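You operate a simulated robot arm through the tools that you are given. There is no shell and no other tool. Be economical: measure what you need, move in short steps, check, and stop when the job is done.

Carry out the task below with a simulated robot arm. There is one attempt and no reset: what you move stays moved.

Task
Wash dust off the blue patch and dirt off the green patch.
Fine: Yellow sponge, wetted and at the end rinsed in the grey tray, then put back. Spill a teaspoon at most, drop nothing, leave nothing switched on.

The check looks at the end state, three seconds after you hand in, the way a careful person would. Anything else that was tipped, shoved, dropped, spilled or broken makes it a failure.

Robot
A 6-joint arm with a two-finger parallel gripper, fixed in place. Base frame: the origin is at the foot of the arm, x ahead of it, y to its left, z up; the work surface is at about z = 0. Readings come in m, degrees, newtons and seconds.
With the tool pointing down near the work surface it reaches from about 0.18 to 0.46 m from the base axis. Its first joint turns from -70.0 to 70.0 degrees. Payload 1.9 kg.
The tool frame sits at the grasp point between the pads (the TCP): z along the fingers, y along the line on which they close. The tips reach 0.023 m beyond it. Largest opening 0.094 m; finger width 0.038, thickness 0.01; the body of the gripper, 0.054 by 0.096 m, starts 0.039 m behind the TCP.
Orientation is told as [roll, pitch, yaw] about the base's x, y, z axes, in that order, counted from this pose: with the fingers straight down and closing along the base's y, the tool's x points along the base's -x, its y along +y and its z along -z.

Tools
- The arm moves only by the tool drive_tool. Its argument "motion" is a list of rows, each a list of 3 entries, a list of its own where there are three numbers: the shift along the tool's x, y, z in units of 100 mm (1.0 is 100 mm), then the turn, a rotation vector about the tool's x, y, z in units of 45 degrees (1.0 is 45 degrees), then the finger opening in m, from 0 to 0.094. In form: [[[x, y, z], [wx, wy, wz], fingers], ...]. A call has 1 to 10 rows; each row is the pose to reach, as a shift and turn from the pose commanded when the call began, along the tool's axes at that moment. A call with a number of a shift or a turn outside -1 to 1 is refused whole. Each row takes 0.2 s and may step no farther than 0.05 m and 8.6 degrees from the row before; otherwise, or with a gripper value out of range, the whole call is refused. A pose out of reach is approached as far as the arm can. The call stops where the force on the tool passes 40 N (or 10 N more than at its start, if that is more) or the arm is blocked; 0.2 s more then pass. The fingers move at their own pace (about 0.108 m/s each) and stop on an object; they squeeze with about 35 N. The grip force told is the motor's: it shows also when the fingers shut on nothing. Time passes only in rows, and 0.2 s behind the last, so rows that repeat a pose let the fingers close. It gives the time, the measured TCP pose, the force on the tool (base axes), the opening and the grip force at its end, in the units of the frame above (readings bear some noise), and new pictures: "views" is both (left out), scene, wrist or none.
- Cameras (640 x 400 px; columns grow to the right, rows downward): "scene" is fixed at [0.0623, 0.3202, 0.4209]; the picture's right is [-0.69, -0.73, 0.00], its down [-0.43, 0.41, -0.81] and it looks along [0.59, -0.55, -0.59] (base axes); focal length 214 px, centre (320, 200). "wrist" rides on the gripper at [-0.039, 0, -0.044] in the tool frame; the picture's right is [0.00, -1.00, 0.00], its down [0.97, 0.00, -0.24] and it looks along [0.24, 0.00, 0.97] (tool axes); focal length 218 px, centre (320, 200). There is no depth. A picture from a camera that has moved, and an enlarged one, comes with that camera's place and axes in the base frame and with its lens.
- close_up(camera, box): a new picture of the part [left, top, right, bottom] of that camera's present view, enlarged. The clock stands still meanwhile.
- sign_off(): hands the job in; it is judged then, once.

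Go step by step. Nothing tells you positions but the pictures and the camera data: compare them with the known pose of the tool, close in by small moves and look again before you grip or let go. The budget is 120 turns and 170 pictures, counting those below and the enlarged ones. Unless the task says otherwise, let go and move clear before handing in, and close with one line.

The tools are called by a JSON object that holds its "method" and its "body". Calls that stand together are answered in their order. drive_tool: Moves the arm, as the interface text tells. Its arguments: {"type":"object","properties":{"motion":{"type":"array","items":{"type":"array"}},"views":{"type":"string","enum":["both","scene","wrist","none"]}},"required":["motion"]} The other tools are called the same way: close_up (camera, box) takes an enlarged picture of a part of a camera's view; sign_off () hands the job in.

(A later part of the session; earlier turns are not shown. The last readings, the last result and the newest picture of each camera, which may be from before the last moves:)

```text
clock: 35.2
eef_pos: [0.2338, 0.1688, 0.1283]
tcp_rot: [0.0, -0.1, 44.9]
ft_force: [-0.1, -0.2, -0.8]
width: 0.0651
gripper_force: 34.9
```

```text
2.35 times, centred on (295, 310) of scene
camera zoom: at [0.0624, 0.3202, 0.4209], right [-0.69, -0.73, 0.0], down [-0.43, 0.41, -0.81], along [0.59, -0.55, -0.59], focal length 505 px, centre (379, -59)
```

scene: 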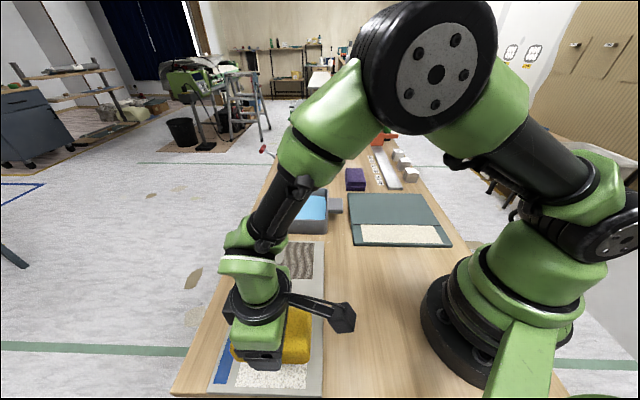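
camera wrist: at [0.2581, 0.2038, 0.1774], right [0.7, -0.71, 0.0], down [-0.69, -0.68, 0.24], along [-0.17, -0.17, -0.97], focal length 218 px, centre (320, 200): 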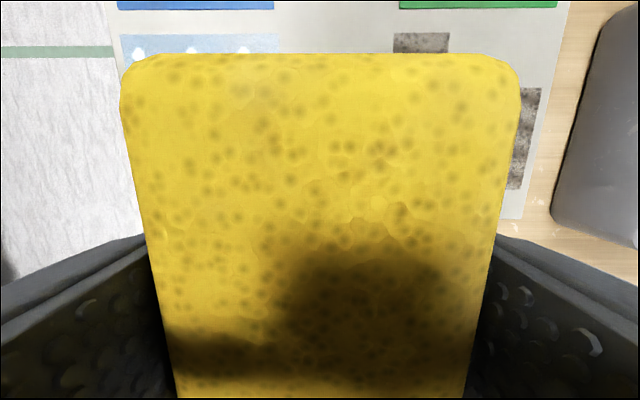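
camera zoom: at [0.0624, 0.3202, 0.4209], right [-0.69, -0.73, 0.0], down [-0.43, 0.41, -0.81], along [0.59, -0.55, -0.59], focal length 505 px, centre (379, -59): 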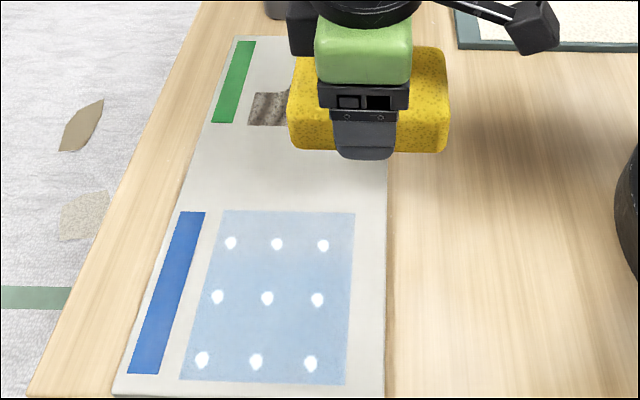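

Blue patch is clean (dot pattern unchanged, so it's the surface print). Next the green patch: dirt spans table coords e1≈0.088–0.193, same lane; positioning above it.

{"method": "drive_tool", "body": {"motion": [[[-0.3, -0.3, 0], [0, 0, 0], 0.04], [[-0.5, -0.6, 0], [0, 0, 0], 0.04], [[-0.63, -0.945, 0.1], [0, 0, 0], 0.04], [[-0.63, -0.945, 0.5], [0, 0, 0], 0.04], [[-0.63, -0.945, 0.75], [0, 0, 0], 0.04], [[-0.63, -0.945, 0.75], [0, 0, 0], 0.04]], "views": "scene"}}

{"method": "close_up", "body": {"camera": "scene", "box": [230, 195, 350, 305]}}

```text
clock: 36.6
eef_pos: [0.3473, 0.1471, 0.0556]
tcp_rot: [0.1, -0.2, 44.8]
ft_force: [0.2, -0.1, -0.8]
width: 0.0652
gripper_force: 34.7
```

scene: 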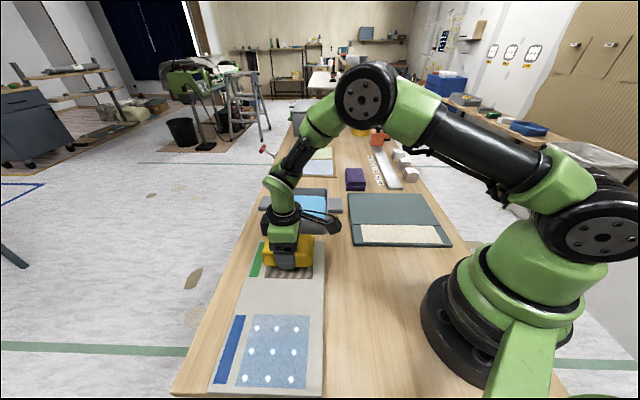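

```text
3.64 times, centred on (290, 250) of scene
camera zoom: at [0.0623, 0.3202, 0.4209], right [-0.69, -0.73, 0.0], down [-0.43, 0.41, -0.81], along [0.59, -0.55, -0.59], focal length 780 px, centre (429, 18)
```

zoom: 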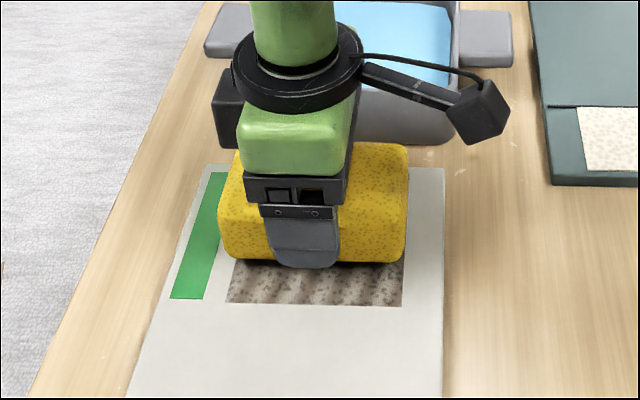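

Centred. Lower to contact with firm pressure.

{"method": "drive_tool", "body": {"motion": [[[0, 0, 0.04], [0, 0, 0], 0.04], [[0, 0, 0.06], [0, 0, 0], 0.04], [[0, 0, 0.075], [0, 0, 0], 0.04], [[0, 0, 0.085], [0, 0, 0], 0.04], [[0, 0, 0.085], [0, 0, 0], 0.04]], "views": "none"}}

```text
clock: 37.7
eef_pos: [0.3469, 0.1479, 0.0473]
tcp_rot: [0.1, -0.3, 44.6]
ft_force: [-1.3, -0.2, 7.8]
width: 0.0652
gripper_force: 34.9
stopped in row 5: the force on the tool passed its limit (the readings are from after the stop); the commanded pose is now the measured one
```

{"method": "drive_tool", "body": {"motion": [[[0, 0.1, 0], [0, 0, 0], 0.04], [[0, 0.2, 0], [0, 0, 0], 0.04], [[0, 0.32, 0], [0, 0, 0], 0.04], [[0.08, 0.32, 0], [0, 0, 0], 0.04], [[0.08, 0.2, 0], [0, 0, 0], 0.04], [[0.08, 0.08, 0], [0, 0, 0], 0.04], [[0.08, -0.04, 0], [0, 0, 0], 0.04], [[0.08, -0.16, 0], [0, 0, 0], 0.04], [[0.08, -0.26, 0], [0, 0, 0], 0.04], [[0, -0.26, 0], [0, 0, 0], 0.04]], "views": "none"}}

{"method": "close_up", "body": {"camera": "scene", "box": [230, 195, 350, 305]}}

```text
clock: 38.9
eef_pos: [0.3228, 0.1604, 0.047]
tcp_rot: [0.2, -0.3, 44.6]
ft_force: [-1.3, -1.3, 7.3]
width: 0.0652
gripper_force: 35.2
stopped in row 5: the force on the tool passed its limit (the readings are from after the stop); the commanded pose is now the measured one
```

```text
3.64 times, centred on (290, 250) of scene
camera zoom: at [0.0623, 0.3202, 0.4209], right [-0.69, -0.73, 0.0], down [-0.43, 0.41, -0.81], along [0.59, -0.55, -0.59], focal length 780 px, centre (429, 18)
```

zoom: 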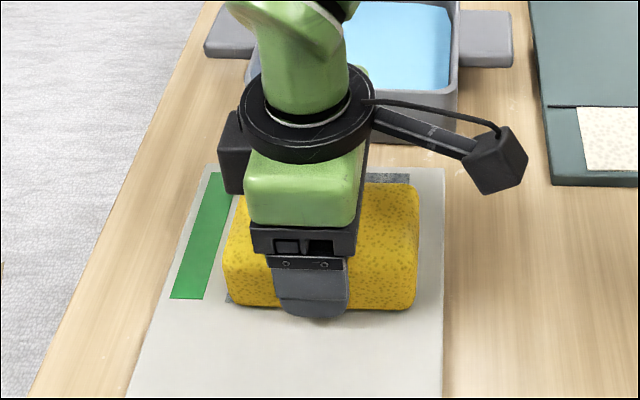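

{"method": "drive_tool", "body": {"motion": [[[0, -0.1, -0.003], [0, 0, 0], 0.04], [[0, -0.2, -0.003], [0, 0, 0], 0.04], [[0, -0.3, -0.003], [0, 0, 0], 0.04], [[0, -0.4, -0.003], [0, 0, 0], 0.04], [[0, -0.5, -0.003], [0, 0, 0], 0.04], [[-0.08, -0.5, -0.003], [0, 0, 0], 0.04], [[-0.16, -0.5, -0.003], [0, 0, 0], 0.04], [[-0.16, -0.4, -0.003], [0, 0, 0], 0.04], [[-0.16, -0.3, -0.003], [0, 0, 0], 0.04], [[-0.16, -0.2, -0.003], [0, 0, 0], 0.04]], "views": "none"}}

{"method": "close_up", "body": {"camera": "scene", "box": [230, 195, 350, 305]}}

```text
clock: 41.0
eef_pos: [0.3472, 0.1593, 0.0492]
tcp_rot: [0.2, -0.3, 44.7]
ft_force: [0.8, 0.1, 0.7]
width: 0.0654
gripper_force: 34.7
```

```text
3.64 times, centred on (290, 250) of scene
camera zoom: at [0.0623, 0.3202, 0.4209], right [-0.69, -0.73, 0.0], down [-0.43, 0.41, -0.81], along [0.59, -0.55, -0.59], focal length 780 px, centre (429, 18)
```

zoom: 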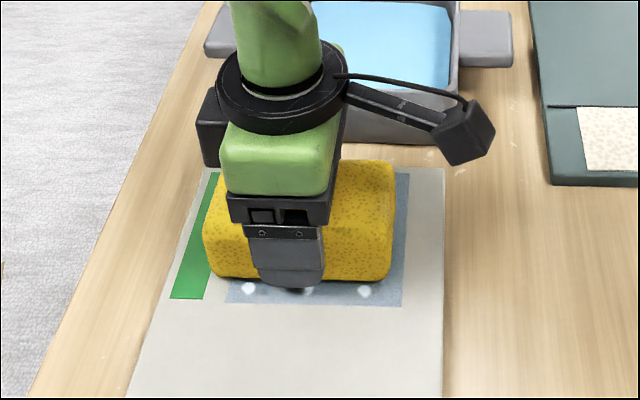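

Lift and step aside to inspect.

{"method": "drive_tool", "body": {"motion": [[[0, 0, -0.3], [0, 0, 0], 0.04], [[0.3, 0, -0.5], [0, 0, 0], 0.04], [[0.65, 0, -0.5], [0, 0, 0], 0.04], [[1.0, 0, -0.5], [0, 0, 0], 0.04], [[1.0, 0, -0.5], [0, 0, 0], 0.04]], "views": "none"}}

{"method": "close_up", "body": {"camera": "scene", "box": [230, 195, 350, 305]}}

```text
clock: 42.2
eef_pos: [0.2765, 0.0872, 0.0953]
tcp_rot: [0.3, -0.2, 44.8]
ft_force: [-0.7, -0.6, 0.1]
width: 0.0651
gripper_force: 34.4
```

```text
3.64 times, centred on (290, 250) of scene
camera zoom: at [0.0623, 0.3202, 0.4209], right [-0.69, -0.73, 0.0], down [-0.43, 0.41, -0.81], along [0.59, -0.55, -0.59], focal length 780 px, centre (429, 18)
```

zoom: 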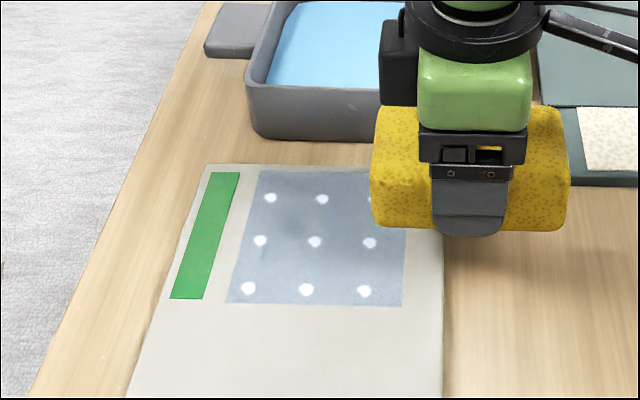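

The dirt is gone but the patch still looks grey-filmed versus the blue one. I'll rinse the sponge in the tray and wipe again.

{"method": "drive_tool", "body": {"motion": [[[0, 0, -0.22], [0, 0, 0], 0.04], [[-0.1, -0.3, -0.22], [0, 0, 0], 0.04], [[-0.3, -0.65, -0.22], [0, 0, 0], 0.04], [[-0.5, -1, -0.22], [0, 0, 0], 0.04]], "views": "none"}}

{"method": "drive_tool", "body": {"motion": [[[-0.15, -0.4, 0], [0, 0, 0], 0.04], [[-0.32, -0.77, 0], [0, 0, 0], 0.04], [[-0.32, -0.77, 0], [0, 0, 0], 0.04]], "views": "none"}}

{"method": "close_up", "body": {"camera": "scene", "box": [230, 150, 370, 300]}}

```text
clock: 43.2
eef_pos: [0.3832, 0.052, 0.1159]
tcp_rot: [0.3, -0.2, 44.7]
ft_force: [-0.6, 0.2, 0.3]
width: 0.065
gripper_force: 35.2
```

```text
clock: 44.0
eef_pos: [0.4587, 0.0203, 0.1149]
tcp_rot: [0.3, -0.1, 44.7]
ft_force: [0.4, -0.1, 0.4]
width: 0.0651
gripper_force: 35.9
```

```text
2.67 times, centred on (300, 225) of scene
camera zoom: at [0.0623, 0.3202, 0.4209], right [-0.69, -0.73, 0.0], down [-0.43, 0.41, -0.81], along [0.59, -0.55, -0.59], focal length 572 px, centre (373, 133)
```

zoom: 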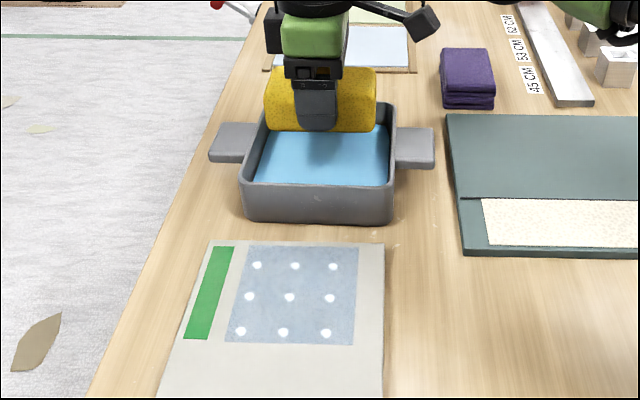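

Dip, swish gently within the tray, and lift slowly with a drip pause.

{"method": "drive_tool", "body": {"motion": [[[0, 0, 0.3], [0, 0, 0], 0.04], [[0, 0, 0.5], [0, 0, 0], 0.04], [[0, 0, 0.6], [0, 0, 0], 0.04], [[0, 0, 0.68], [0, 0, 0], 0.04], [[0, 0.08, 0.68], [0, 0, 0], 0.04], [[0, 0, 0.68], [0, 0, 0], 0.04], [[0, -0.08, 0.68], [0, 0, 0], 0.04], [[0, 0, 0.68], [0, 0, 0], 0.04], [[0, 0.08, 0.68], [0, 0, 0], 0.04], [[0, 0, 0.68], [0, 0, 0], 0.04]], "views": "none"}}

{"method": "drive_tool", "body": {"motion": [[[0, -0.08, 0], [0, 0, 0], 0.04], [[0, 0, 0], [0, 0, 0], 0.04], [[0, 0, -0.1], [0, 0, 0], 0.04], [[0, 0, -0.2], [0, 0, 0], 0.04], [[0, 0, -0.3], [0, 0, 0], 0.04], [[0, 0, -0.4], [0, 0, 0], 0.04], [[0, 0, -0.4], [0, 0, 0], 0.04], [[0, 0, -0.4], [0, 0, 0], 0.04], [[0, 0, -0.4], [0, 0, 0], 0.04], [[0, 0, -0.4], [0, 0, 0], 0.04]], "views": "none"}}

{"method": "drive_tool", "body": {"motion": [[[0, 0, 0], [0, 0, 0], 0.04], [[0, 0, 0], [0, 0, 0], 0.04], [[0, 0, 0], [0, 0, 0], 0.04], [[0, 0, 0], [0, 0, 0], 0.04], [[0, 0, 0], [0, 0, 0], 0.04], [[0, 0, -0.1], [0, 0, 0], 0.04], [[0, 0, -0.3], [0, 0, 0], 0.04], [[0, 0, -0.3], [0, 0, 0], 0.04]], "views": "none"}}

{"method": "close_up", "body": {"camera": "scene", "box": [230, 150, 370, 300]}}

```text
clock: 46.2
eef_pos: [0.4576, 0.0176, 0.05]
tcp_rot: [0.2, -0.2, 44.8]
ft_force: [-0.5, -0.7, -1.2]
width: 0.0651
gripper_force: 35.2
out of reach, approached as far as the arm can: row 7
```

```text
clock: 48.5
eef_pos: [0.4606, 0.0191, 0.0885]
tcp_rot: [0.1, -0.2, 44.7]
ft_force: [-0.5, 0.1, -0.4]
width: 0.0651
gripper_force: 34.7
out of reach, approached as far as the arm can: row 1
```

```text
clock: 50.2
eef_pos: [0.4622, 0.0181, 0.1213]
tcp_rot: [0.2, -0.2, 44.7]
ft_force: [0.8, -0.1, -0.2]
width: 0.0653
gripper_force: 35.0
```

```text
2.67 times, centred on (300, 225) of scene
camera zoom: at [0.0623, 0.3202, 0.4209], right [-0.69, -0.73, 0.0], down [-0.43, 0.41, -0.81], along [0.59, -0.55, -0.59], focal length 572 px, centre (373, 133)
```

zoom: 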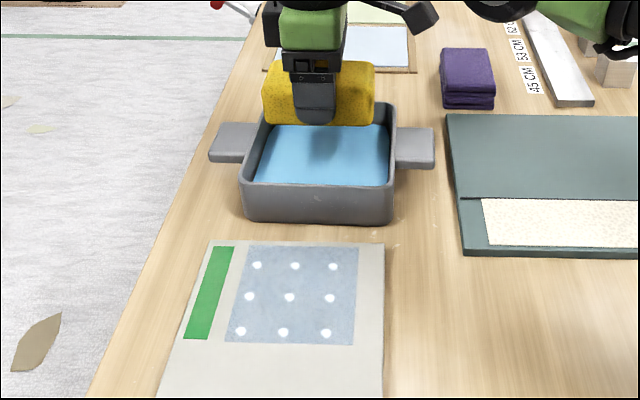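

Rinsed. Back to the green patch for a second wipe.

{"method": "drive_tool", "body": {"motion": [[[0, 0.3, 0], [0, 0, 0], 0.04], [[0, 0.65, 0], [0, 0, 0], 0.04], [[-0.08, 1, 0], [0, 0, 0], 0.04]], "views": "none"}}

{"method": "drive_tool", "body": {"motion": [[[-0.04, 0.3, 0], [0, 0, 0], 0.04], [[-0.08, 0.48, 0.1], [0, 0, 0], 0.04], [[-0.08, 0.48, 0.4], [0, 0, 0], 0.04], [[-0.08, 0.48, 0.68], [0, 0, 0], 0.04], [[-0.08, 0.48, 0.71], [0, 0, 0], 0.04], [[-0.08, 0.48, 0.71], [0, 0, 0], 0.04]], "views": "none"}}

```text
clock: 51.0
eef_pos: [0.3958, 0.0951, 0.1221]
tcp_rot: [0.2, -0.3, 44.5]
ft_force: [0.5, -0.3, 0.3]
width: 0.0651
gripper_force: 35.0
```

```text
clock: 52.5
eef_pos: [0.3655, 0.1342, 0.0496]
tcp_rot: [0.1, -0.2, 44.7]
ft_force: [0.3, -0.3, 0.2]
width: 0.0651
gripper_force: 34.9
```

{"method": "drive_tool", "body": {"motion": [[[0.05, 0, 0.015], [0, 0, 0], 0.04], [[0.05, 0, 0.025], [0, 0, 0], 0.04], [[0.05, 0, 0.028], [0, 0, 0], 0.04]], "views": "none"}}

{"method": "drive_tool", "body": {"motion": [[[0, -0.05, 0], [0, 0, 0], 0.04], [[0, 0.05, 0], [0, 0, 0], 0.04], [[0, 0.15, 0], [0, 0, 0], 0.04], [[0, 0.25, 0], [0, 0, 0], 0.04], [[0, 0.35, 0], [0, 0, 0], 0.04], [[0, 0.45, 0], [0, 0, 0], 0.04], [[0, 0.55, 0], [0, 0, 0], 0.04], [[0.06, 0.55, 0], [0, 0, 0], 0.04], [[0.12, 0.55, 0], [0, 0, 0], 0.04], [[0.12, 0.45, 0], [0, 0, 0], 0.04]], "views": "none"}}

```text
clock: 53.2
eef_pos: [0.3631, 0.1314, 0.0477]
tcp_rot: [0.3, -0.2, 44.6]
ft_force: [-9.6, -3.1, 16.4]
width: 0.065
gripper_force: 35.5
```

```text
clock: 55.5
eef_pos: [0.3243, 0.1559, 0.0472]
tcp_rot: [0.1, -0.2, 44.7]
ft_force: [-1.7, 0.6, 1.9]
width: 0.0651
gripper_force: 35.1
```

{"method": "drive_tool", "body": {"motion": [[[0, 0.08, 0.008], [0, 0, 0], 0.04], [[0, -0.02, 0.008], [0, 0, 0], 0.04], [[0, -0.12, 0.008], [0, 0, 0], 0.04], [[0, -0.22, 0.008], [0, 0, 0], 0.04], [[0, -0.32, 0.008], [0, 0, 0], 0.04], [[0, -0.42, 0.008], [0, 0, 0], 0.04], [[0, -0.5, 0.008], [0, 0, 0], 0.04], [[-0.06, -0.5, 0.006], [0, 0, 0], 0.04], [[-0.12, -0.5, 0.006], [0, 0, 0], 0.04], [[-0.18, -0.5, 0.006], [0, 0, 0], 0.04]], "views": "none"}}

{"method": "drive_tool", "body": {"motion": [[[0, 0.1, 0], [0, 0, 0], 0.04], [[0, 0.2, 0], [0, 0, 0], 0.04], [[0, 0.3, 0], [0, 0, 0], 0.04], [[0, 0.4, 0], [0, 0, 0], 0.04], [[0, 0.5, 0], [0, 0, 0], 0.04], [[0, 0.57, 0], [0, 0, 0], 0.04]], "views": "none"}}

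{"method": "drive_tool", "body": {"motion": [[[0, 0, -0.3], [0, 0, 0], 0.04], [[0.3, -0.1, -0.5], [0, 0, 0], 0.04], [[0.65, -0.2, -0.5], [0, 0, 0], 0.04], [[1.0, -0.2, -0.5], [0, 0, 0], 0.04], [[1.0, -0.2, -0.5], [0, 0, 0], 0.04]], "views": "none"}}

{"method": "close_up", "body": {"camera": "scene", "box": [210, 225, 350, 395]}}

```text
clock: 56.5
eef_pos: [0.3393, 0.1425, 0.0475]
tcp_rot: [0.3, -0.2, 44.5]
ft_force: [-2.4, -0.8, 7.2]
width: 0.0651
gripper_force: 35.6
stopped in row 5: the force on the tool passed its limit (the readings are from after the stop); the commanded pose is now the measured one
```

```text
clock: 57.9
eef_pos: [0.2984, 0.1832, 0.0474]
tcp_rot: [0.5, -0.3, 44.7]
ft_force: [-0.3, -0.6, -0.1]
width: 0.0654
gripper_force: 35.2
```

```text
clock: 59.1
eef_pos: [0.2387, 0.0964, 0.0967]
tcp_rot: [0.3, -0.2, 44.6]
ft_force: [0.6, -0.1, -1.4]
width: 0.0652
gripper_force: 35.2
```

```text
2.35 times, centred on (280, 310) of scene
camera zoom: at [0.0623, 0.3202, 0.4209], right [-0.69, -0.73, 0.0], down [-0.43, 0.41, -0.81], along [0.59, -0.55, -0.59], focal length 505 px, centre (414, -59)
```

zoom: 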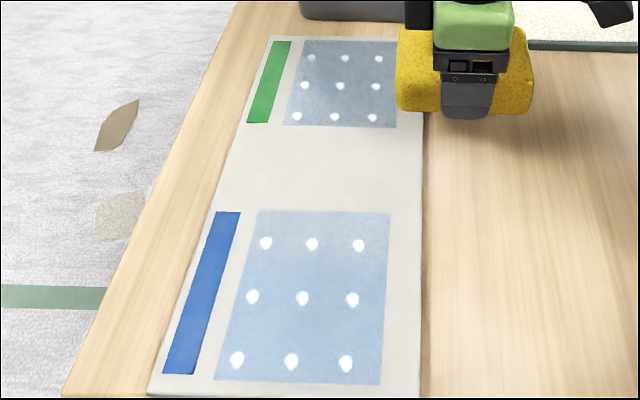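

{"method": "close_up", "body": {"camera": "scene", "box": [255, 232, 325, 286]}}

{"method": "close_up", "body": {"camera": "scene", "box": [255, 306, 325, 396]}}

```text
7.41 times, centred on (290, 259) of scene
camera zoom: at [0.0623, 0.3202, 0.4209], right [-0.69, -0.73, 0.0], down [-0.43, 0.41, -0.81], along [0.59, -0.55, -0.59], focal length 1589 px, centre (542, -237)
```

zoom: 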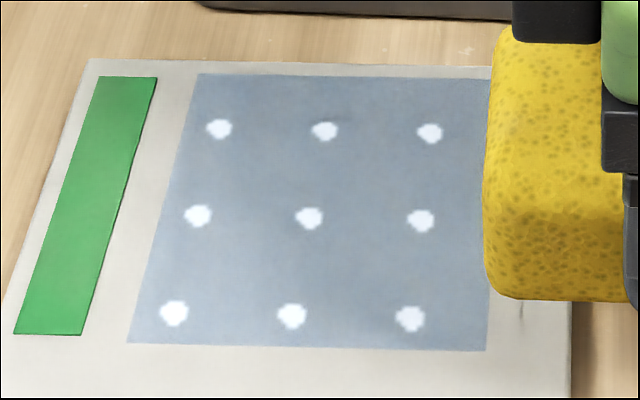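

```text
4.44 times, centred on (290, 351) of scene
camera zoom: at [0.0623, 0.3202, 0.4209], right [-0.69, -0.73, 0.0], down [-0.43, 0.41, -0.81], along [0.59, -0.55, -0.59], focal length 953 px, centre (453, -471)
```

zoom: 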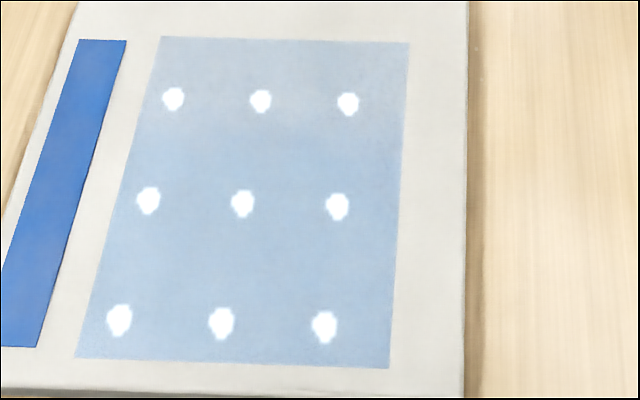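

To compare without arm shadow, I'll go rinse again and then inspect the green patch from there.

{"method": "drive_tool", "body": {"motion": [[[0, 0, -0.25], [0, 0, 0], 0.04], [[-0.2, -0.35, -0.25], [0, 0, 0], 0.04], [[-0.4, -0.7, -0.25], [0, 0, 0], 0.04], [[-0.6, -1, -0.25], [0, 0, 0], 0.04]], "views": "none"}}

{"method": "drive_tool", "body": {"motion": [[[-0.2, -0.35, 0], [0, 0, 0], 0.04], [[-0.4, -0.7, 0], [0, 0, 0], 0.04], [[-0.42, -1, 0], [0, 0, 0], 0.04], [[-0.42, -1, 0], [0, 0, 0], 0.04]], "views": "none"}}

{"method": "close_up", "body": {"camera": "scene", "box": [230, 150, 370, 300]}}

{"method": "close_up", "body": {"camera": "scene", "box": [210, 225, 350, 395]}}

```text
clock: 60.1
eef_pos: [0.3539, 0.0686, 0.1206]
tcp_rot: [0.4, -0.2, 44.4]
ft_force: [0.8, 0.4, -0.8]
width: 0.0652
gripper_force: 34.3
```

```text
clock: 61.1
eef_pos: [0.4546, 0.0252, 0.1193]
tcp_rot: [0.4, -0.2, 44.5]
ft_force: [0.6, 0.5, 0.0]
width: 0.065
gripper_force: 35.2
```

```text
2.67 times, centred on (300, 225) of scene
camera zoom: at [0.0623, 0.3202, 0.4209], right [-0.69, -0.73, 0.0], down [-0.43, 0.41, -0.81], along [0.59, -0.55, -0.59], focal length 572 px, centre (373, 133)
```

zoom: 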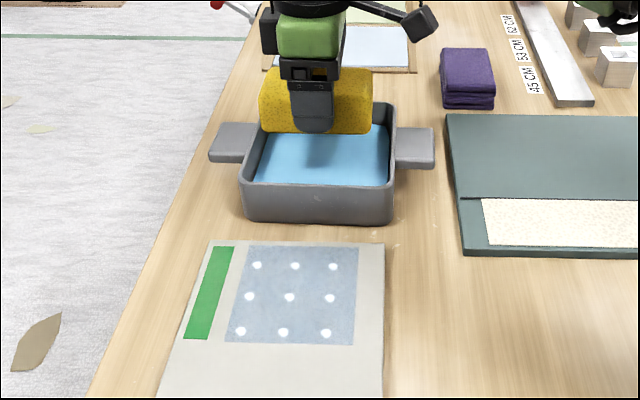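

```text
2.35 times, centred on (280, 310) of scene
camera zoom: at [0.0623, 0.3202, 0.4209], right [-0.69, -0.73, 0.0], down [-0.43, 0.41, -0.81], along [0.59, -0.55, -0.59], focal length 505 px, centre (414, -59)
```

zoom: 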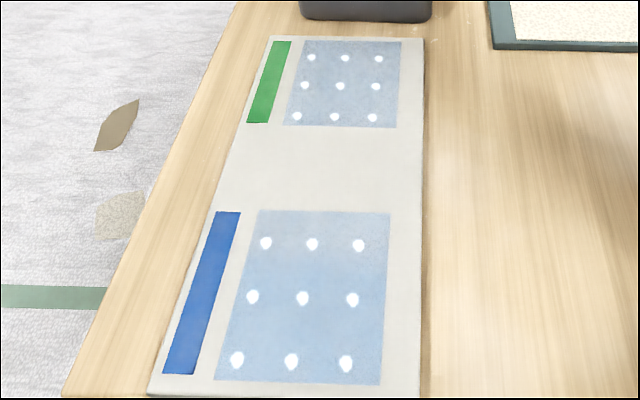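

In equal light both patches look clean and alike. Now the final rinse, with a longer drip.

{"method": "drive_tool", "body": {"motion": [[[0, -0.05, 0.3], [0, 0, 0], 0.04], [[0, -0.05, 0.5], [0, 0, 0], 0.04], [[0, -0.05, 0.62], [0, 0, 0], 0.04], [[0, -0.05, 0.73], [0, 0, 0], 0.04], [[0, 0.06, 0.73], [0, 0, 0], 0.04], [[0, -0.06, 0.73], [0, 0, 0], 0.04], [[0, 0.06, 0.73], [0, 0, 0], 0.04], [[0, -0.06, 0.73], [0, 0, 0], 0.04], [[0, 0.06, 0.73], [0, 0, 0], 0.04], [[0, -0.05, 0.73], [0, 0, 0], 0.04]], "views": "none"}}

{"method": "drive_tool", "body": {"motion": [[[0, 0.1, 0], [0, 0, 0], 0.04], [[0, 0, 0], [0, 0, 0], 0.04], [[0, 0.1, 0], [0, 0, 0], 0.04], [[0, 0, 0], [0, 0, 0], 0.04], [[0, 0.05, 0], [0, 0, 0], 0.04], [[0, 0, -0.1], [0, 0, 0], 0.04], [[0, 0, -0.2], [0, 0, 0], 0.04], [[0, 0, -0.3], [0, 0, 0], 0.04], [[0, 0, -0.4], [0, 0, 0], 0.04], [[0, 0, -0.4], [0, 0, 0], 0.04]], "views": "none"}}

{"method": "drive_tool", "body": {"motion": [[[0, 0, 0], [0, 0, 0], 0.04], [[0, 0, 0], [0, 0, 0], 0.04], [[0, 0, 0], [0, 0, 0], 0.04], [[0, 0, 0], [0, 0, 0], 0.04], [[0, 0, 0], [0, 0, 0], 0.04], [[0, 0, 0], [0, 0, 0], 0.04], [[0, 0, 0], [0, 0, 0], 0.04], [[0, 0, 0], [0, 0, 0], 0.04], [[0, 0, 0], [0, 0, 0], 0.04], [[0, 0, 0], [0, 0, 0], 0.04]], "views": "none"}}

{"method": "drive_tool", "body": {"motion": [[[0, 0, 0], [0, 0, 0], 0.04], [[0, 0, 0], [0, 0, 0], 0.04], [[0, 0, 0], [0, 0, 0], 0.04], [[0, 0, 0], [0, 0, 0], 0.04], [[0, 0, 0], [0, 0, 0], 0.04], [[0, 0, 0], [0, 0, 0], 0.04], [[0, 0, 0], [0, 0, 0], 0.04], [[0, 0, -0.2], [0, 0, 0], 0.04], [[0, 0, -0.35], [0, 0, 0], 0.04], [[0, 0, -0.35], [0, 0, 0], 0.04]], "views": "none"}}

{"method": "close_up", "body": {"camera": "scene", "box": [230, 150, 370, 300]}}

```text
clock: 63.3
eef_pos: [0.4574, 0.0239, 0.0473]
tcp_rot: [0.4, -0.3, 44.6]
ft_force: [0.5, 0.3, -1.3]
width: 0.065
gripper_force: 35.4
```

```text
clock: 65.5
eef_pos: [0.4557, 0.0226, 0.0886]
tcp_rot: [0.2, -0.2, 44.7]
ft_force: [0.2, -0.5, 0.3]
width: 0.0652
gripper_force: 34.8
```

```text
clock: 67.7
eef_pos: [0.457, 0.0219, 0.0877]
tcp_rot: [0.3, -0.4, 44.6]
ft_force: [1.3, 0.7, -0.6]
width: 0.065
gripper_force: 34.7
```

```text
clock: 69.9
eef_pos: [0.458, 0.0217, 0.1227]
tcp_rot: [0.3, -0.3, 44.6]
ft_force: [-1.0, 0.0, 0.1]
width: 0.065
gripper_force: 35.0
```

```text
2.67 times, centred on (300, 225) of scene
camera zoom: at [0.0623, 0.3202, 0.4209], right [-0.69, -0.73, 0.0], down [-0.43, 0.41, -0.81], along [0.59, -0.55, -0.59], focal length 572 px, centre (373, 133)
```

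zoom: 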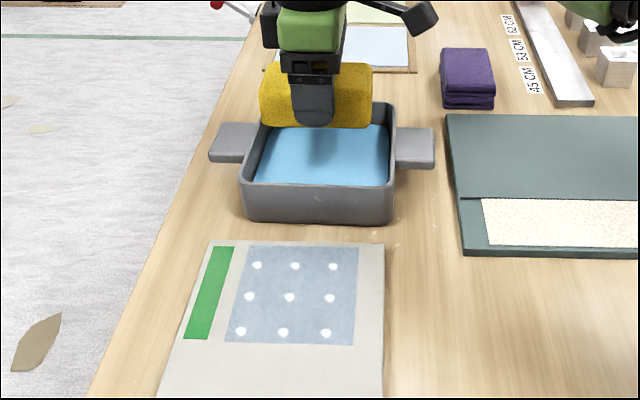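

Carry back to the original spot on the mat.

{"method": "drive_tool", "body": {"motion": [[[0.3, 0, 0], [0, 0, 0], 0.04], [[0.65, 0, 0], [0, 0, 0], 0.04], [[1, 0, 0], [0, 0, 0], 0.04]], "views": "none"}}

{"method": "drive_tool", "body": {"motion": [[[0.35, 0, 0], [0, 0, 0], 0.04], [[0.7, 0, 0], [0, 0, 0], 0.04], [[1, 0, 0], [0, 0, 0], 0.04], [[1, 0, 0], [0, 0, 0], 0.04]], "views": "none"}}

```text
clock: 70.7
eef_pos: [0.3856, -0.0445, 0.1212]
tcp_rot: [0.3, -0.3, 44.6]
ft_force: [0.4, -0.2, -0.9]
width: 0.0648
gripper_force: 35.1
```

```text
clock: 71.7
eef_pos: [0.3144, -0.1177, 0.1231]
tcp_rot: [0.3, -0.3, 44.7]
ft_force: [0.4, 0.1, -0.8]
width: 0.0651
gripper_force: 35.0
```

{"method": "drive_tool", "body": {"motion": [[[0.25, -0.01, 0], [0, 0, 0.03], 0.04], [[0.458, -0.02, 0.1], [0, 0, 0.049], 0.04], [[0.458, -0.02, 0.4], [0, 0, 0.049], 0.04], [[0.458, -0.02, 0.65], [0, 0, 0.049], 0.04], [[0.458, -0.02, 0.65], [0, 0, 0.049], 0.04]], "views": "scene"}}

{"method": "close_up", "body": {"camera": "scene", "box": [340, 150, 460, 250]}}

```text
clock: 72.9
eef_pos: [0.2841, -0.1482, 0.059]
tcp_rot: [0.3, -0.3, 42.5]
ft_force: [0.5, -0.1, -0.5]
width: 0.065
gripper_force: 35.4
```

scene: 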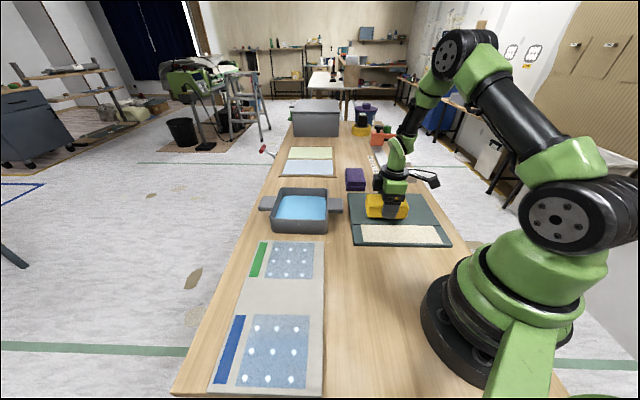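

```text
4.00 times, centred on (400, 200) of scene
camera zoom: at [0.0623, 0.3202, 0.4209], right [-0.69, -0.73, 0.0], down [-0.43, 0.41, -0.81], along [0.59, -0.55, -0.59], focal length 858 px, centre (0, 200)
```

zoom: 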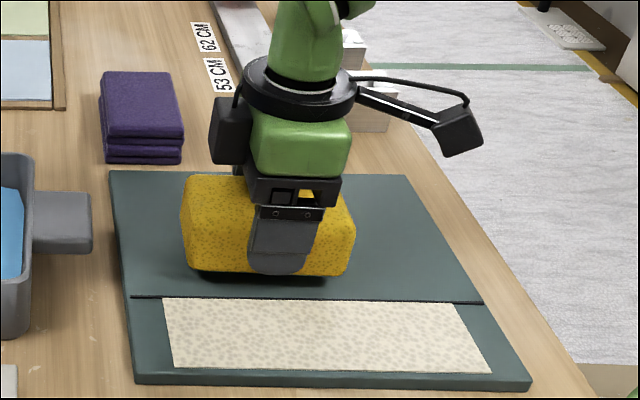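

Lower gently onto the mat, correcting 2 mm.

{"method": "drive_tool", "body": {"motion": [[[0.015, 0.02, 0.06], [0, 0, 0], 0.04], [[0.02, 0, 0.09], [0, 0, 0], 0.04], [[0.02, 0, 0.11], [0, 0, 0], 0.04], [[0.02, 0, 0.12], [0, 0, 0], 0.04]], "views": "none"}}

{"method": "close_up", "body": {"camera": "scene", "box": [340, 150, 460, 250]}}

```text
clock: 74.0
eef_pos: [0.2825, -0.1515, 0.0463]
tcp_rot: [0.2, -0.4, 42.3]
ft_force: [-4.4, 2.4, 10.1]
width: 0.0651
gripper_force: 34.8
stopped in row 4: the force on the tool passed its limit (the readings are from after the stop); the commanded pose is now the measured one
```

```text
4.00 times, centred on (400, 200) of scene
camera zoom: at [0.0623, 0.3202, 0.4209], right [-0.69, -0.73, 0.0], down [-0.43, 0.41, -0.81], along [0.59, -0.55, -0.59], focal length 858 px, centre (0, 200)
```

zoom: 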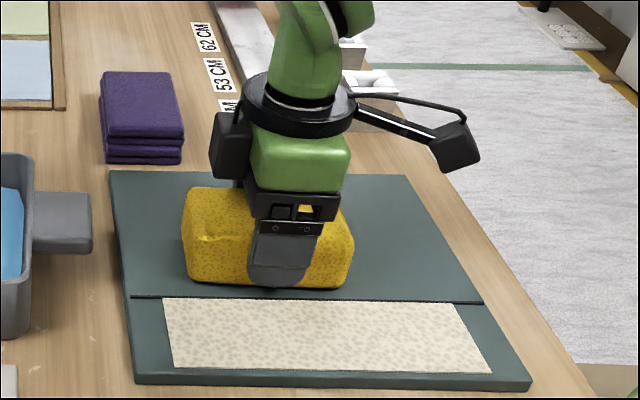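

Sitting on the mat where it started. Open the fingers fully and rise.

{"method": "drive_tool", "body": {"motion": [[[0, 0, 0], [0, 0, 0], 0.07], [[0, 0, 0], [0, 0, 0], 0.094], [[0, 0, 0], [0, 0, 0], 0.094], [[0, 0, 0], [0, 0, 0], 0.094]], "views": "none"}}

{"method": "drive_tool", "body": {"motion": [[[0, 0, -0.15], [0, 0, 0], 0.094], [[0, 0, -0.4], [0, 0, 0], 0.094], [[0, 0, -0.7], [0, 0, 0], 0.094], [[0, 0, -1], [0, 0, 0], 0.094]], "views": "wrist"}}

{"method": "drive_tool", "body": {"motion": [[[0, 0, -0.4], [0, 0, 0], 0.094], [[0, 0, -0.8], [0, 0, 0], 0.094], [[0, 0, -1], [0, 0, 0], 0.094]], "views": "both"}}

{"method": "close_up", "body": {"camera": "scene", "box": [210, 140, 460, 296]}}

{"method": "close_up", "body": {"camera": "scene", "box": [210, 225, 350, 395]}}

```text
clock: 75.0
eef_pos: [0.2822, -0.1516, 0.047]
tcp_rot: [0.1, -0.3, 42.3]
ft_force: [0.2, 0.3, -0.5]
width: 0.0941
gripper_force: 0.1
```

```text
clock: 76.0
eef_pos: [0.2826, -0.1512, 0.1493]
tcp_rot: [0.2, -0.2, 42.3]
ft_force: [-1.0, 0.4, -0.3]
width: 0.094
gripper_force: 0.1
camera wrist: at [0.3097, -0.1246, 0.1928], right [0.67, -0.74, 0.0], down [-0.72, -0.66, 0.23], along [-0.18, -0.16, -0.97], focal length 218 px, centre (320, 200)
```

wrist: 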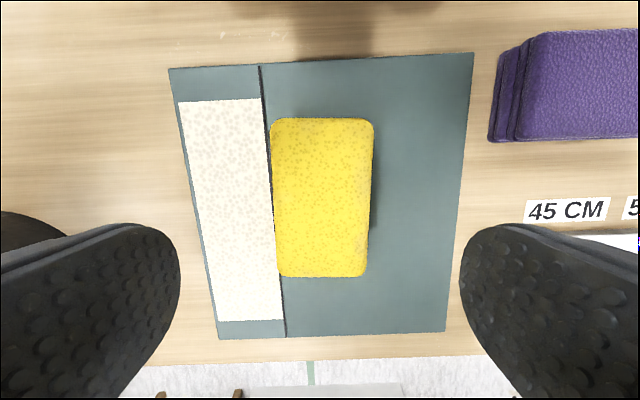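

```text
clock: 76.8
eef_pos: [0.2816, -0.1525, 0.2465]
tcp_rot: [0.2, -0.3, 42.2]
ft_force: [0.2, -0.1, 0.3]
width: 0.094
gripper_force: 0.1
camera wrist: at [0.3093, -0.1262, 0.2898], right [0.67, -0.74, 0.0], down [-0.72, -0.66, 0.23], along [-0.18, -0.15, -0.97], focal length 218 px, centre (320, 200)
```

scene: 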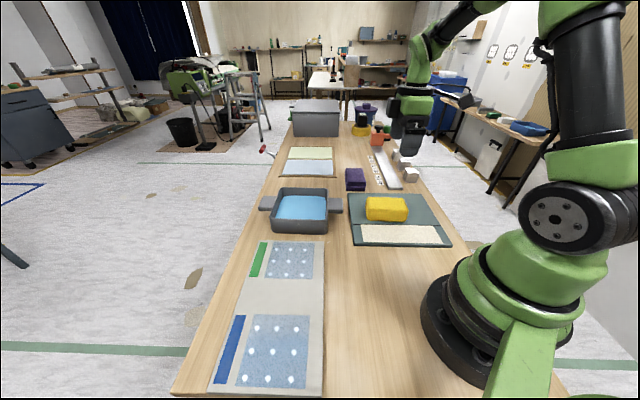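
wrist: 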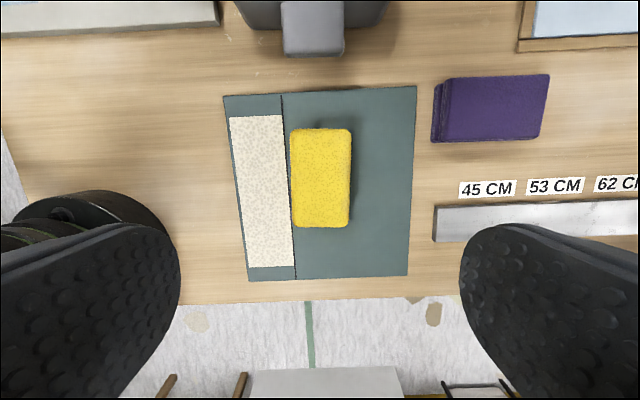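

```text
2.56 times, centred on (335, 218) of scene
camera zoom: at [0.0623, 0.3202, 0.4209], right [-0.69, -0.73, 0.0], down [-0.43, 0.41, -0.81], along [0.59, -0.55, -0.59], focal length 549 px, centre (282, 154)
```

zoom: 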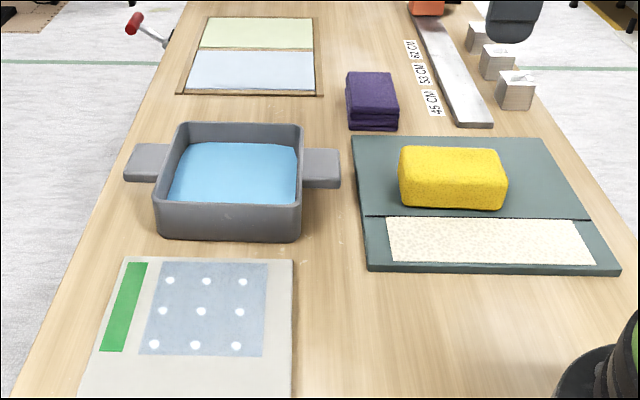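

```text
2.35 times, centred on (280, 310) of scene
camera zoom: at [0.0623, 0.3202, 0.4209], right [-0.69, -0.73, 0.0], down [-0.43, 0.41, -0.81], along [0.59, -0.55, -0.59], focal length 505 px, centre (414, -59)
```

zoom: 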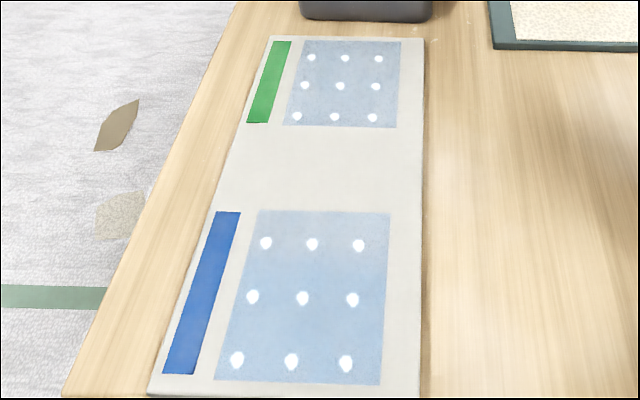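

Everything looks in order; I'll use the now-unobstructed wrist camera for one last check of the patches.

{"method": "drive_tool", "body": {"motion": [[[-0.3, 0.3, 0], [0, 0, 0], 0.094], [[-0.5, 0.65, 0], [0, 0, 0], 0.094], [[-0.7, 0.85, 0], [0, 0, 0], 0.094]], "views": "none"}}

{"method": "drive_tool", "body": {"motion": [[[-0.3, 0.3, 0], [0, 0, 0], 0.094], [[-0.5, 0.65, 0], [0, 0, 0], 0.094], [[-0.7, 0.85, 0], [0, 0, 0], 0.094]], "views": "none"}}

{"method": "drive_tool", "body": {"motion": [[[-0.3, 0.3, 0], [0, 0, 0], 0.094], [[-0.5, 0.65, 0], [0, 0, 0], 0.094], [[-0.6, 0.8, 0], [0, 0, 0], 0.094]], "views": "wrist"}}

```text
clock: 77.6
eef_pos: [0.2772, -0.0405, 0.2473]
tcp_rot: [0.3, -0.2, 42.3]
ft_force: [-0.6, -0.3, 0.2]
width: 0.0938
gripper_force: 0.1
```

```text
clock: 78.4
eef_pos: [0.2715, 0.0688, 0.246]
tcp_rot: [0.2, -0.3, 42.3]
ft_force: [-0.3, 0.4, 0.1]
width: 0.0942
gripper_force: 0.1
```

```text
clock: 79.2
eef_pos: [0.2633, 0.1686, 0.2467]
tcp_rot: [0.1, -0.3, 42.4]
ft_force: [0.0, -0.5, 0.1]
width: 0.0942
gripper_force: 0.0
camera wrist: at [0.2906, 0.1946, 0.2907], right [0.67, -0.74, 0.0], down [-0.72, -0.65, 0.23], along [-0.18, -0.16, -0.97], focal length 218 px, centre (320, 200)
```

wrist: 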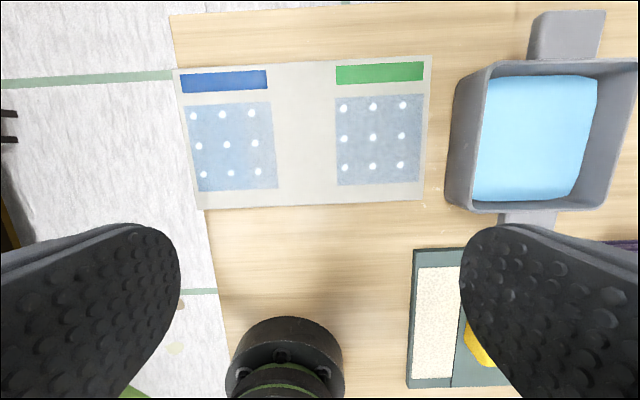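

{"method": "close_up", "body": {"camera": "wrist", "box": [175, 55, 435, 215]}}

```text
2.46 times, centred on (305, 135) of wrist
camera zoom: at [0.2906, 0.1946, 0.2907], right [0.67, -0.74, 0.0], down [-0.72, -0.65, 0.23], along [-0.18, -0.16, -0.97], focal length 537 px, centre (357, 360)
```

zoom: 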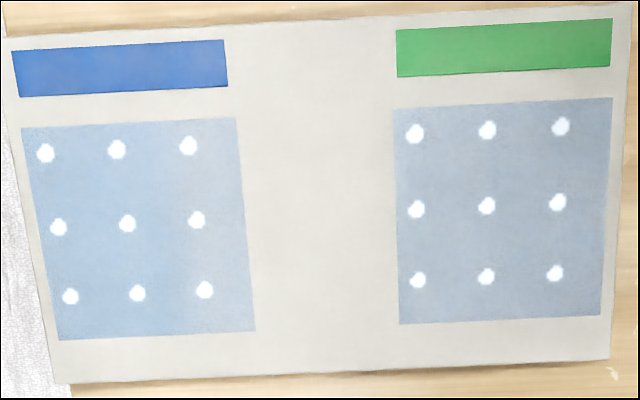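

{"method": "close_up", "body": {"camera": "wrist", "box": [180, 90, 285, 200]}}

{"method": "close_up", "body": {"camera": "wrist", "box": [325, 80, 430, 190]}}

```text
3.64 times, centred on (232, 145) of wrist
camera zoom: at [0.2906, 0.1946, 0.2907], right [0.67, -0.74, 0.0], down [-0.72, -0.65, 0.23], along [-0.18, -0.16, -0.97], focal length 794 px, centre (638, 400)
```

zoom: 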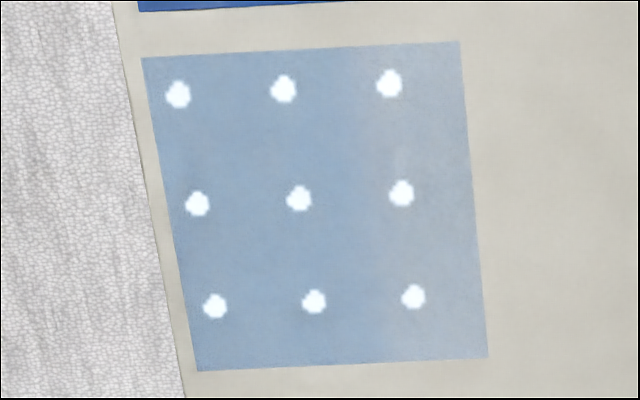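

```text
3.64 times, centred on (378, 135) of wrist
camera zoom: at [0.2906, 0.1946, 0.2907], right [0.67, -0.74, 0.0], down [-0.72, -0.65, 0.23], along [-0.18, -0.16, -0.97], focal length 794 px, centre (111, 436)
```

zoom: 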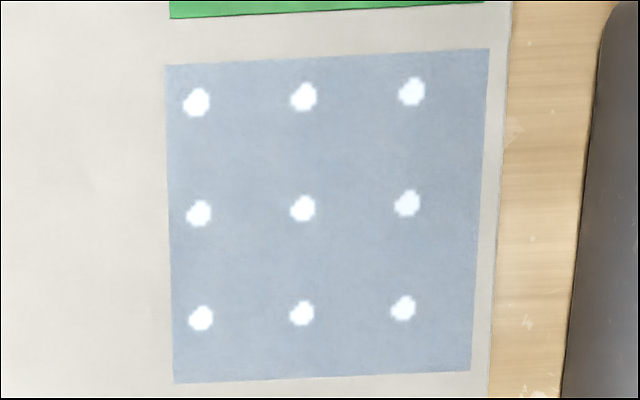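

A faint haze remains on the right third of the blue patch, and the green one is slightly greyer overall. The sponge is now rinsed, so I'll fetch it again and do a cleaner finishing pass.

{"method": "drive_tool", "body": {"motion": [[[0.2, -0.3, 0], [0, 0, 0], 0.094], [[0.45, -0.65, 0], [0, 0, 0], 0.094], [[0.7, -0.85, 0], [0, 0, 0], 0.094]], "views": "none"}}

{"method": "drive_tool", "body": {"motion": [[[0.2, -0.3, 0], [0, 0, 0], 0.094], [[0.45, -0.65, 0], [0, 0, 0], 0.094], [[0.7, -0.85, 0], [0, 0, 0], 0.094]], "views": "none"}}

{"method": "drive_tool", "body": {"motion": [[[0.2, -0.3, 0], [0, 0, 0], 0.094], [[0.45, -0.65, 0], [0, 0, 0], 0.094], [[0.6, -0.8, 0.2], [0, 0, 0], 0.094], [[0.6, -0.8, 0.6], [0, 0, 0], 0.094], [[0.6, -0.8, 1.0], [0, 0, 0], 0.094], [[0.6, -0.8, 1.0], [0, 0, 0], 0.094]], "views": "wrist"}}

```text
clock: 80.0
eef_pos: [0.2685, 0.054, 0.2489]
tcp_rot: [0.3, -0.4, 42.4]
ft_force: [-0.2, 0.4, 0.3]
width: 0.0939
gripper_force: 0.0
```

```text
clock: 80.8
eef_pos: [0.2738, -0.055, 0.2477]
tcp_rot: [0.2, -0.3, 42.4]
ft_force: [-0.3, 0.3, -0.1]
width: 0.0939
gripper_force: 0.2
```

```text
clock: 82.2
eef_pos: [0.2831, -0.154, 0.1456]
tcp_rot: [0.2, -0.3, 42.2]
ft_force: [0.5, 0.3, -0.1]
width: 0.094
gripper_force: 0.0
camera wrist: at [0.311, -0.1269, 0.1876], right [0.67, -0.74, 0.0], down [-0.72, -0.65, 0.23], along [-0.18, -0.15, -0.97], focal length 218 px, centre (320, 200)
```

wrist: 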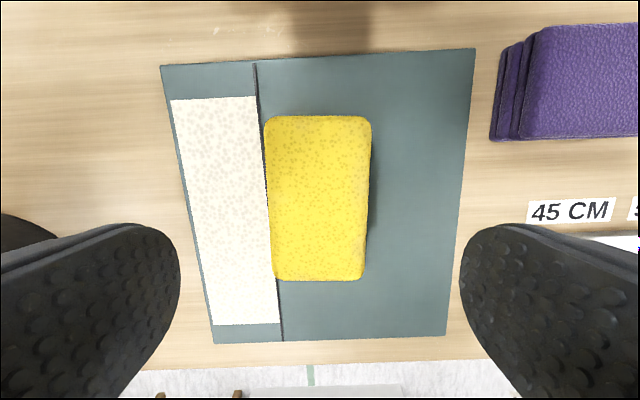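

{"method": "drive_tool", "body": {"motion": [[[-0.015, 0.015, 0.4], [0, 0, 0], 0.094], [[-0.015, 0.015, 0.8], [0, 0, 0], 0.094], [[-0.015, 0.015, 0.985], [0, 0, 0], 0.094], [[-0.015, 0.015, 0.985], [0, 0, 0], 0.06], [[-0.015, 0.015, 0.985], [0, 0, 0], 0.04], [[-0.015, 0.015, 0.985], [0, 0, 0], 0.04], [[-0.015, 0.015, 0.985], [0, 0, 0], 0.04]], "views": "none"}}

{"method": "drive_tool", "body": {"motion": [[[0, 0, -0.2], [0, 0, 0], 0.04], [[0, 0, -0.5], [0, 0, 0], 0.04], [[0, 0, -0.75], [0, 0, 0], 0.04], [[-0.35, 0, -0.75], [0, 0, 0], 0.04], [[-0.7, 0, -0.75], [0, 0, 0], 0.04], [[-1, 0, -0.75], [0, 0, 0], 0.04]], "views": "wrist"}}

```text
clock: 83.8
eef_pos: [0.2848, -0.1492, 0.0491]
tcp_rot: [0.2, -0.3, 42.4]
ft_force: [-0.5, 0.2, 0.3]
width: 0.065
gripper_force: 34.8
```

```text
clock: 85.2
eef_pos: [0.3587, -0.0816, 0.124]
tcp_rot: [0.2, -0.4, 42.3]
ft_force: [-0.7, -0.3, -0.6]
width: 0.065
gripper_force: 35.1
camera wrist: at [0.3866, -0.0552, 0.1683], right [0.67, -0.74, 0.0], down [-0.72, -0.66, 0.24], along [-0.18, -0.16, -0.97], focal length 218 px, centre (320, 200)
```

wrist: 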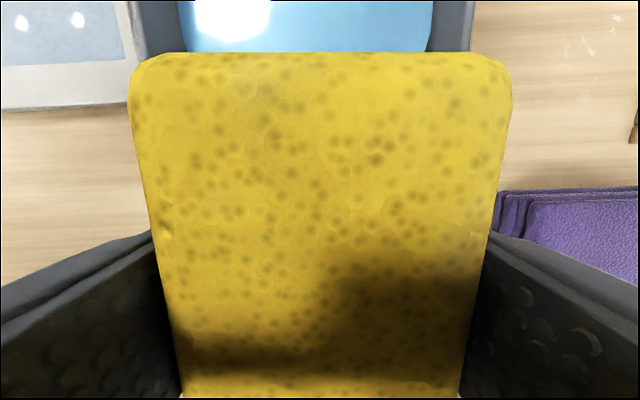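

Quick re-wet in the tray on the way.

{"method": "drive_tool", "body": {"motion": [[[-0.35, 0.02, 0], [0, 0, -0.06], 0.04], [[-0.7, 0.05, 0], [0, 0, -0.06], 0.04], [[-1, 0.07, 0], [0, 0, -0.06], 0.04]], "views": "none"}}

{"method": "drive_tool", "body": {"motion": [[[-0.2, 0, 0], [0, 0, 0], 0.04], [[-0.43, -0.02, 0], [0, 0, 0], 0.04], [[-0.43, -0.02, 0.2], [0, 0, 0], 0.04], [[-0.43, -0.02, 0.2], [0, 0, 0], 0.04]], "views": "none"}}

{"method": "close_up", "body": {"camera": "scene", "box": [240, 140, 370, 250]}}

```text
clock: 86.0
eef_pos: [0.4271, -0.0069, 0.1262]
tcp_rot: [0.2, -0.4, 45.0]
ft_force: [0.6, -0.1, 0.9]
width: 0.065
gripper_force: 35.0
```

```text
clock: 87.0
eef_pos: [0.4584, 0.0214, 0.106]
tcp_rot: [0.2, -0.3, 45.0]
ft_force: [-1.1, -0.2, 0.1]
width: 0.065
gripper_force: 35.1
```

```text
3.64 times, centred on (305, 195) of scene
camera zoom: at [0.0623, 0.3202, 0.4209], right [-0.69, -0.73, 0.0], down [-0.43, 0.41, -0.81], along [0.59, -0.55, -0.59], focal length 780 px, centre (374, 218)
```

zoom: 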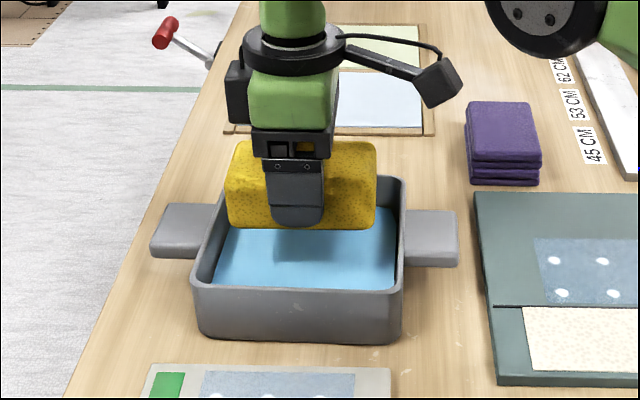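

A light-blue dotted mark now shows on the mat where the wet sponge sat, so the dotted film means wetness, not a surface print. Let me look at it.

{"method": "close_up", "body": {"camera": "scene", "box": [340, 180, 460, 255]}}

{"method": "close_up", "body": {"camera": "scene", "box": [210, 225, 350, 395]}}

```text
5.33 times, centred on (400, 218) of scene
camera zoom: at [0.0623, 0.3202, 0.4209], right [-0.69, -0.73, 0.0], down [-0.43, 0.41, -0.81], along [0.59, -0.55, -0.59], focal length 1144 px, centre (-107, 107)
```

zoom: 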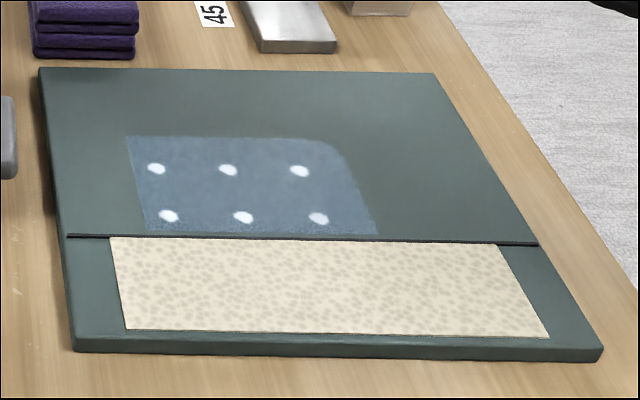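

```text
2.35 times, centred on (280, 310) of scene
camera zoom: at [0.0623, 0.3202, 0.4209], right [-0.69, -0.73, 0.0], down [-0.43, 0.41, -0.81], along [0.59, -0.55, -0.59], focal length 505 px, centre (414, -59)
```

zoom: 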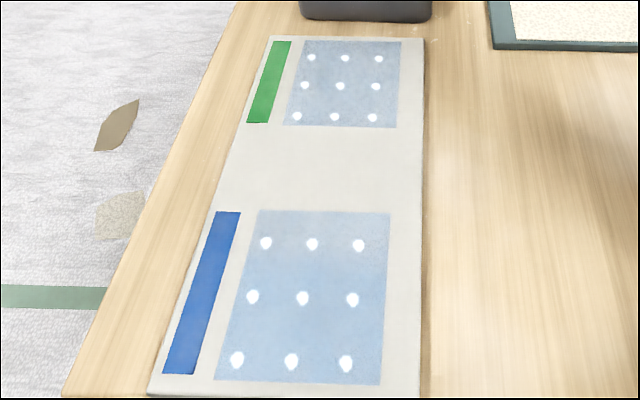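

The dotted film is just water: no dust speckles or wavy dirt remain under it, so the tint differences are only film thickness. No more water needed; the sponge is already rinsed, so I return it to its place.

{"method": "drive_tool", "body": {"motion": [[[0, 0, -0.15], [0, 0, 0], 0.04], [[0.35, 0, -0.15], [0, 0, 0], 0.04], [[0.7, 0, -0.15], [0, 0, 0], 0.04], [[1, 0, -0.15], [0, 0, 0], 0.04]], "views": "none"}}

{"method": "drive_tool", "body": {"motion": [[[0.35, 0, 0], [0, 0, 0], 0.04], [[0.7, 0, 0], [0, 0, 0], 0.04], [[1, 0.02, 0], [0, 0, 0.06], 0.04], [[1, 0.02, 0], [0, 0, 0.06], 0.04]], "views": "none"}}

```text
clock: 88.0
eef_pos: [0.3875, -0.0518, 0.1193]
tcp_rot: [0.1, -0.4, 45.0]
ft_force: [-0.3, -0.1, -0.9]
width: 0.0651
gripper_force: 35.1
```

```text
clock: 89.0
eef_pos: [0.3176, -0.1195, 0.1192]
tcp_rot: [0.2, -0.4, 42.3]
ft_force: [-0.6, 0.2, -0.2]
width: 0.0652
gripper_force: 34.8
```

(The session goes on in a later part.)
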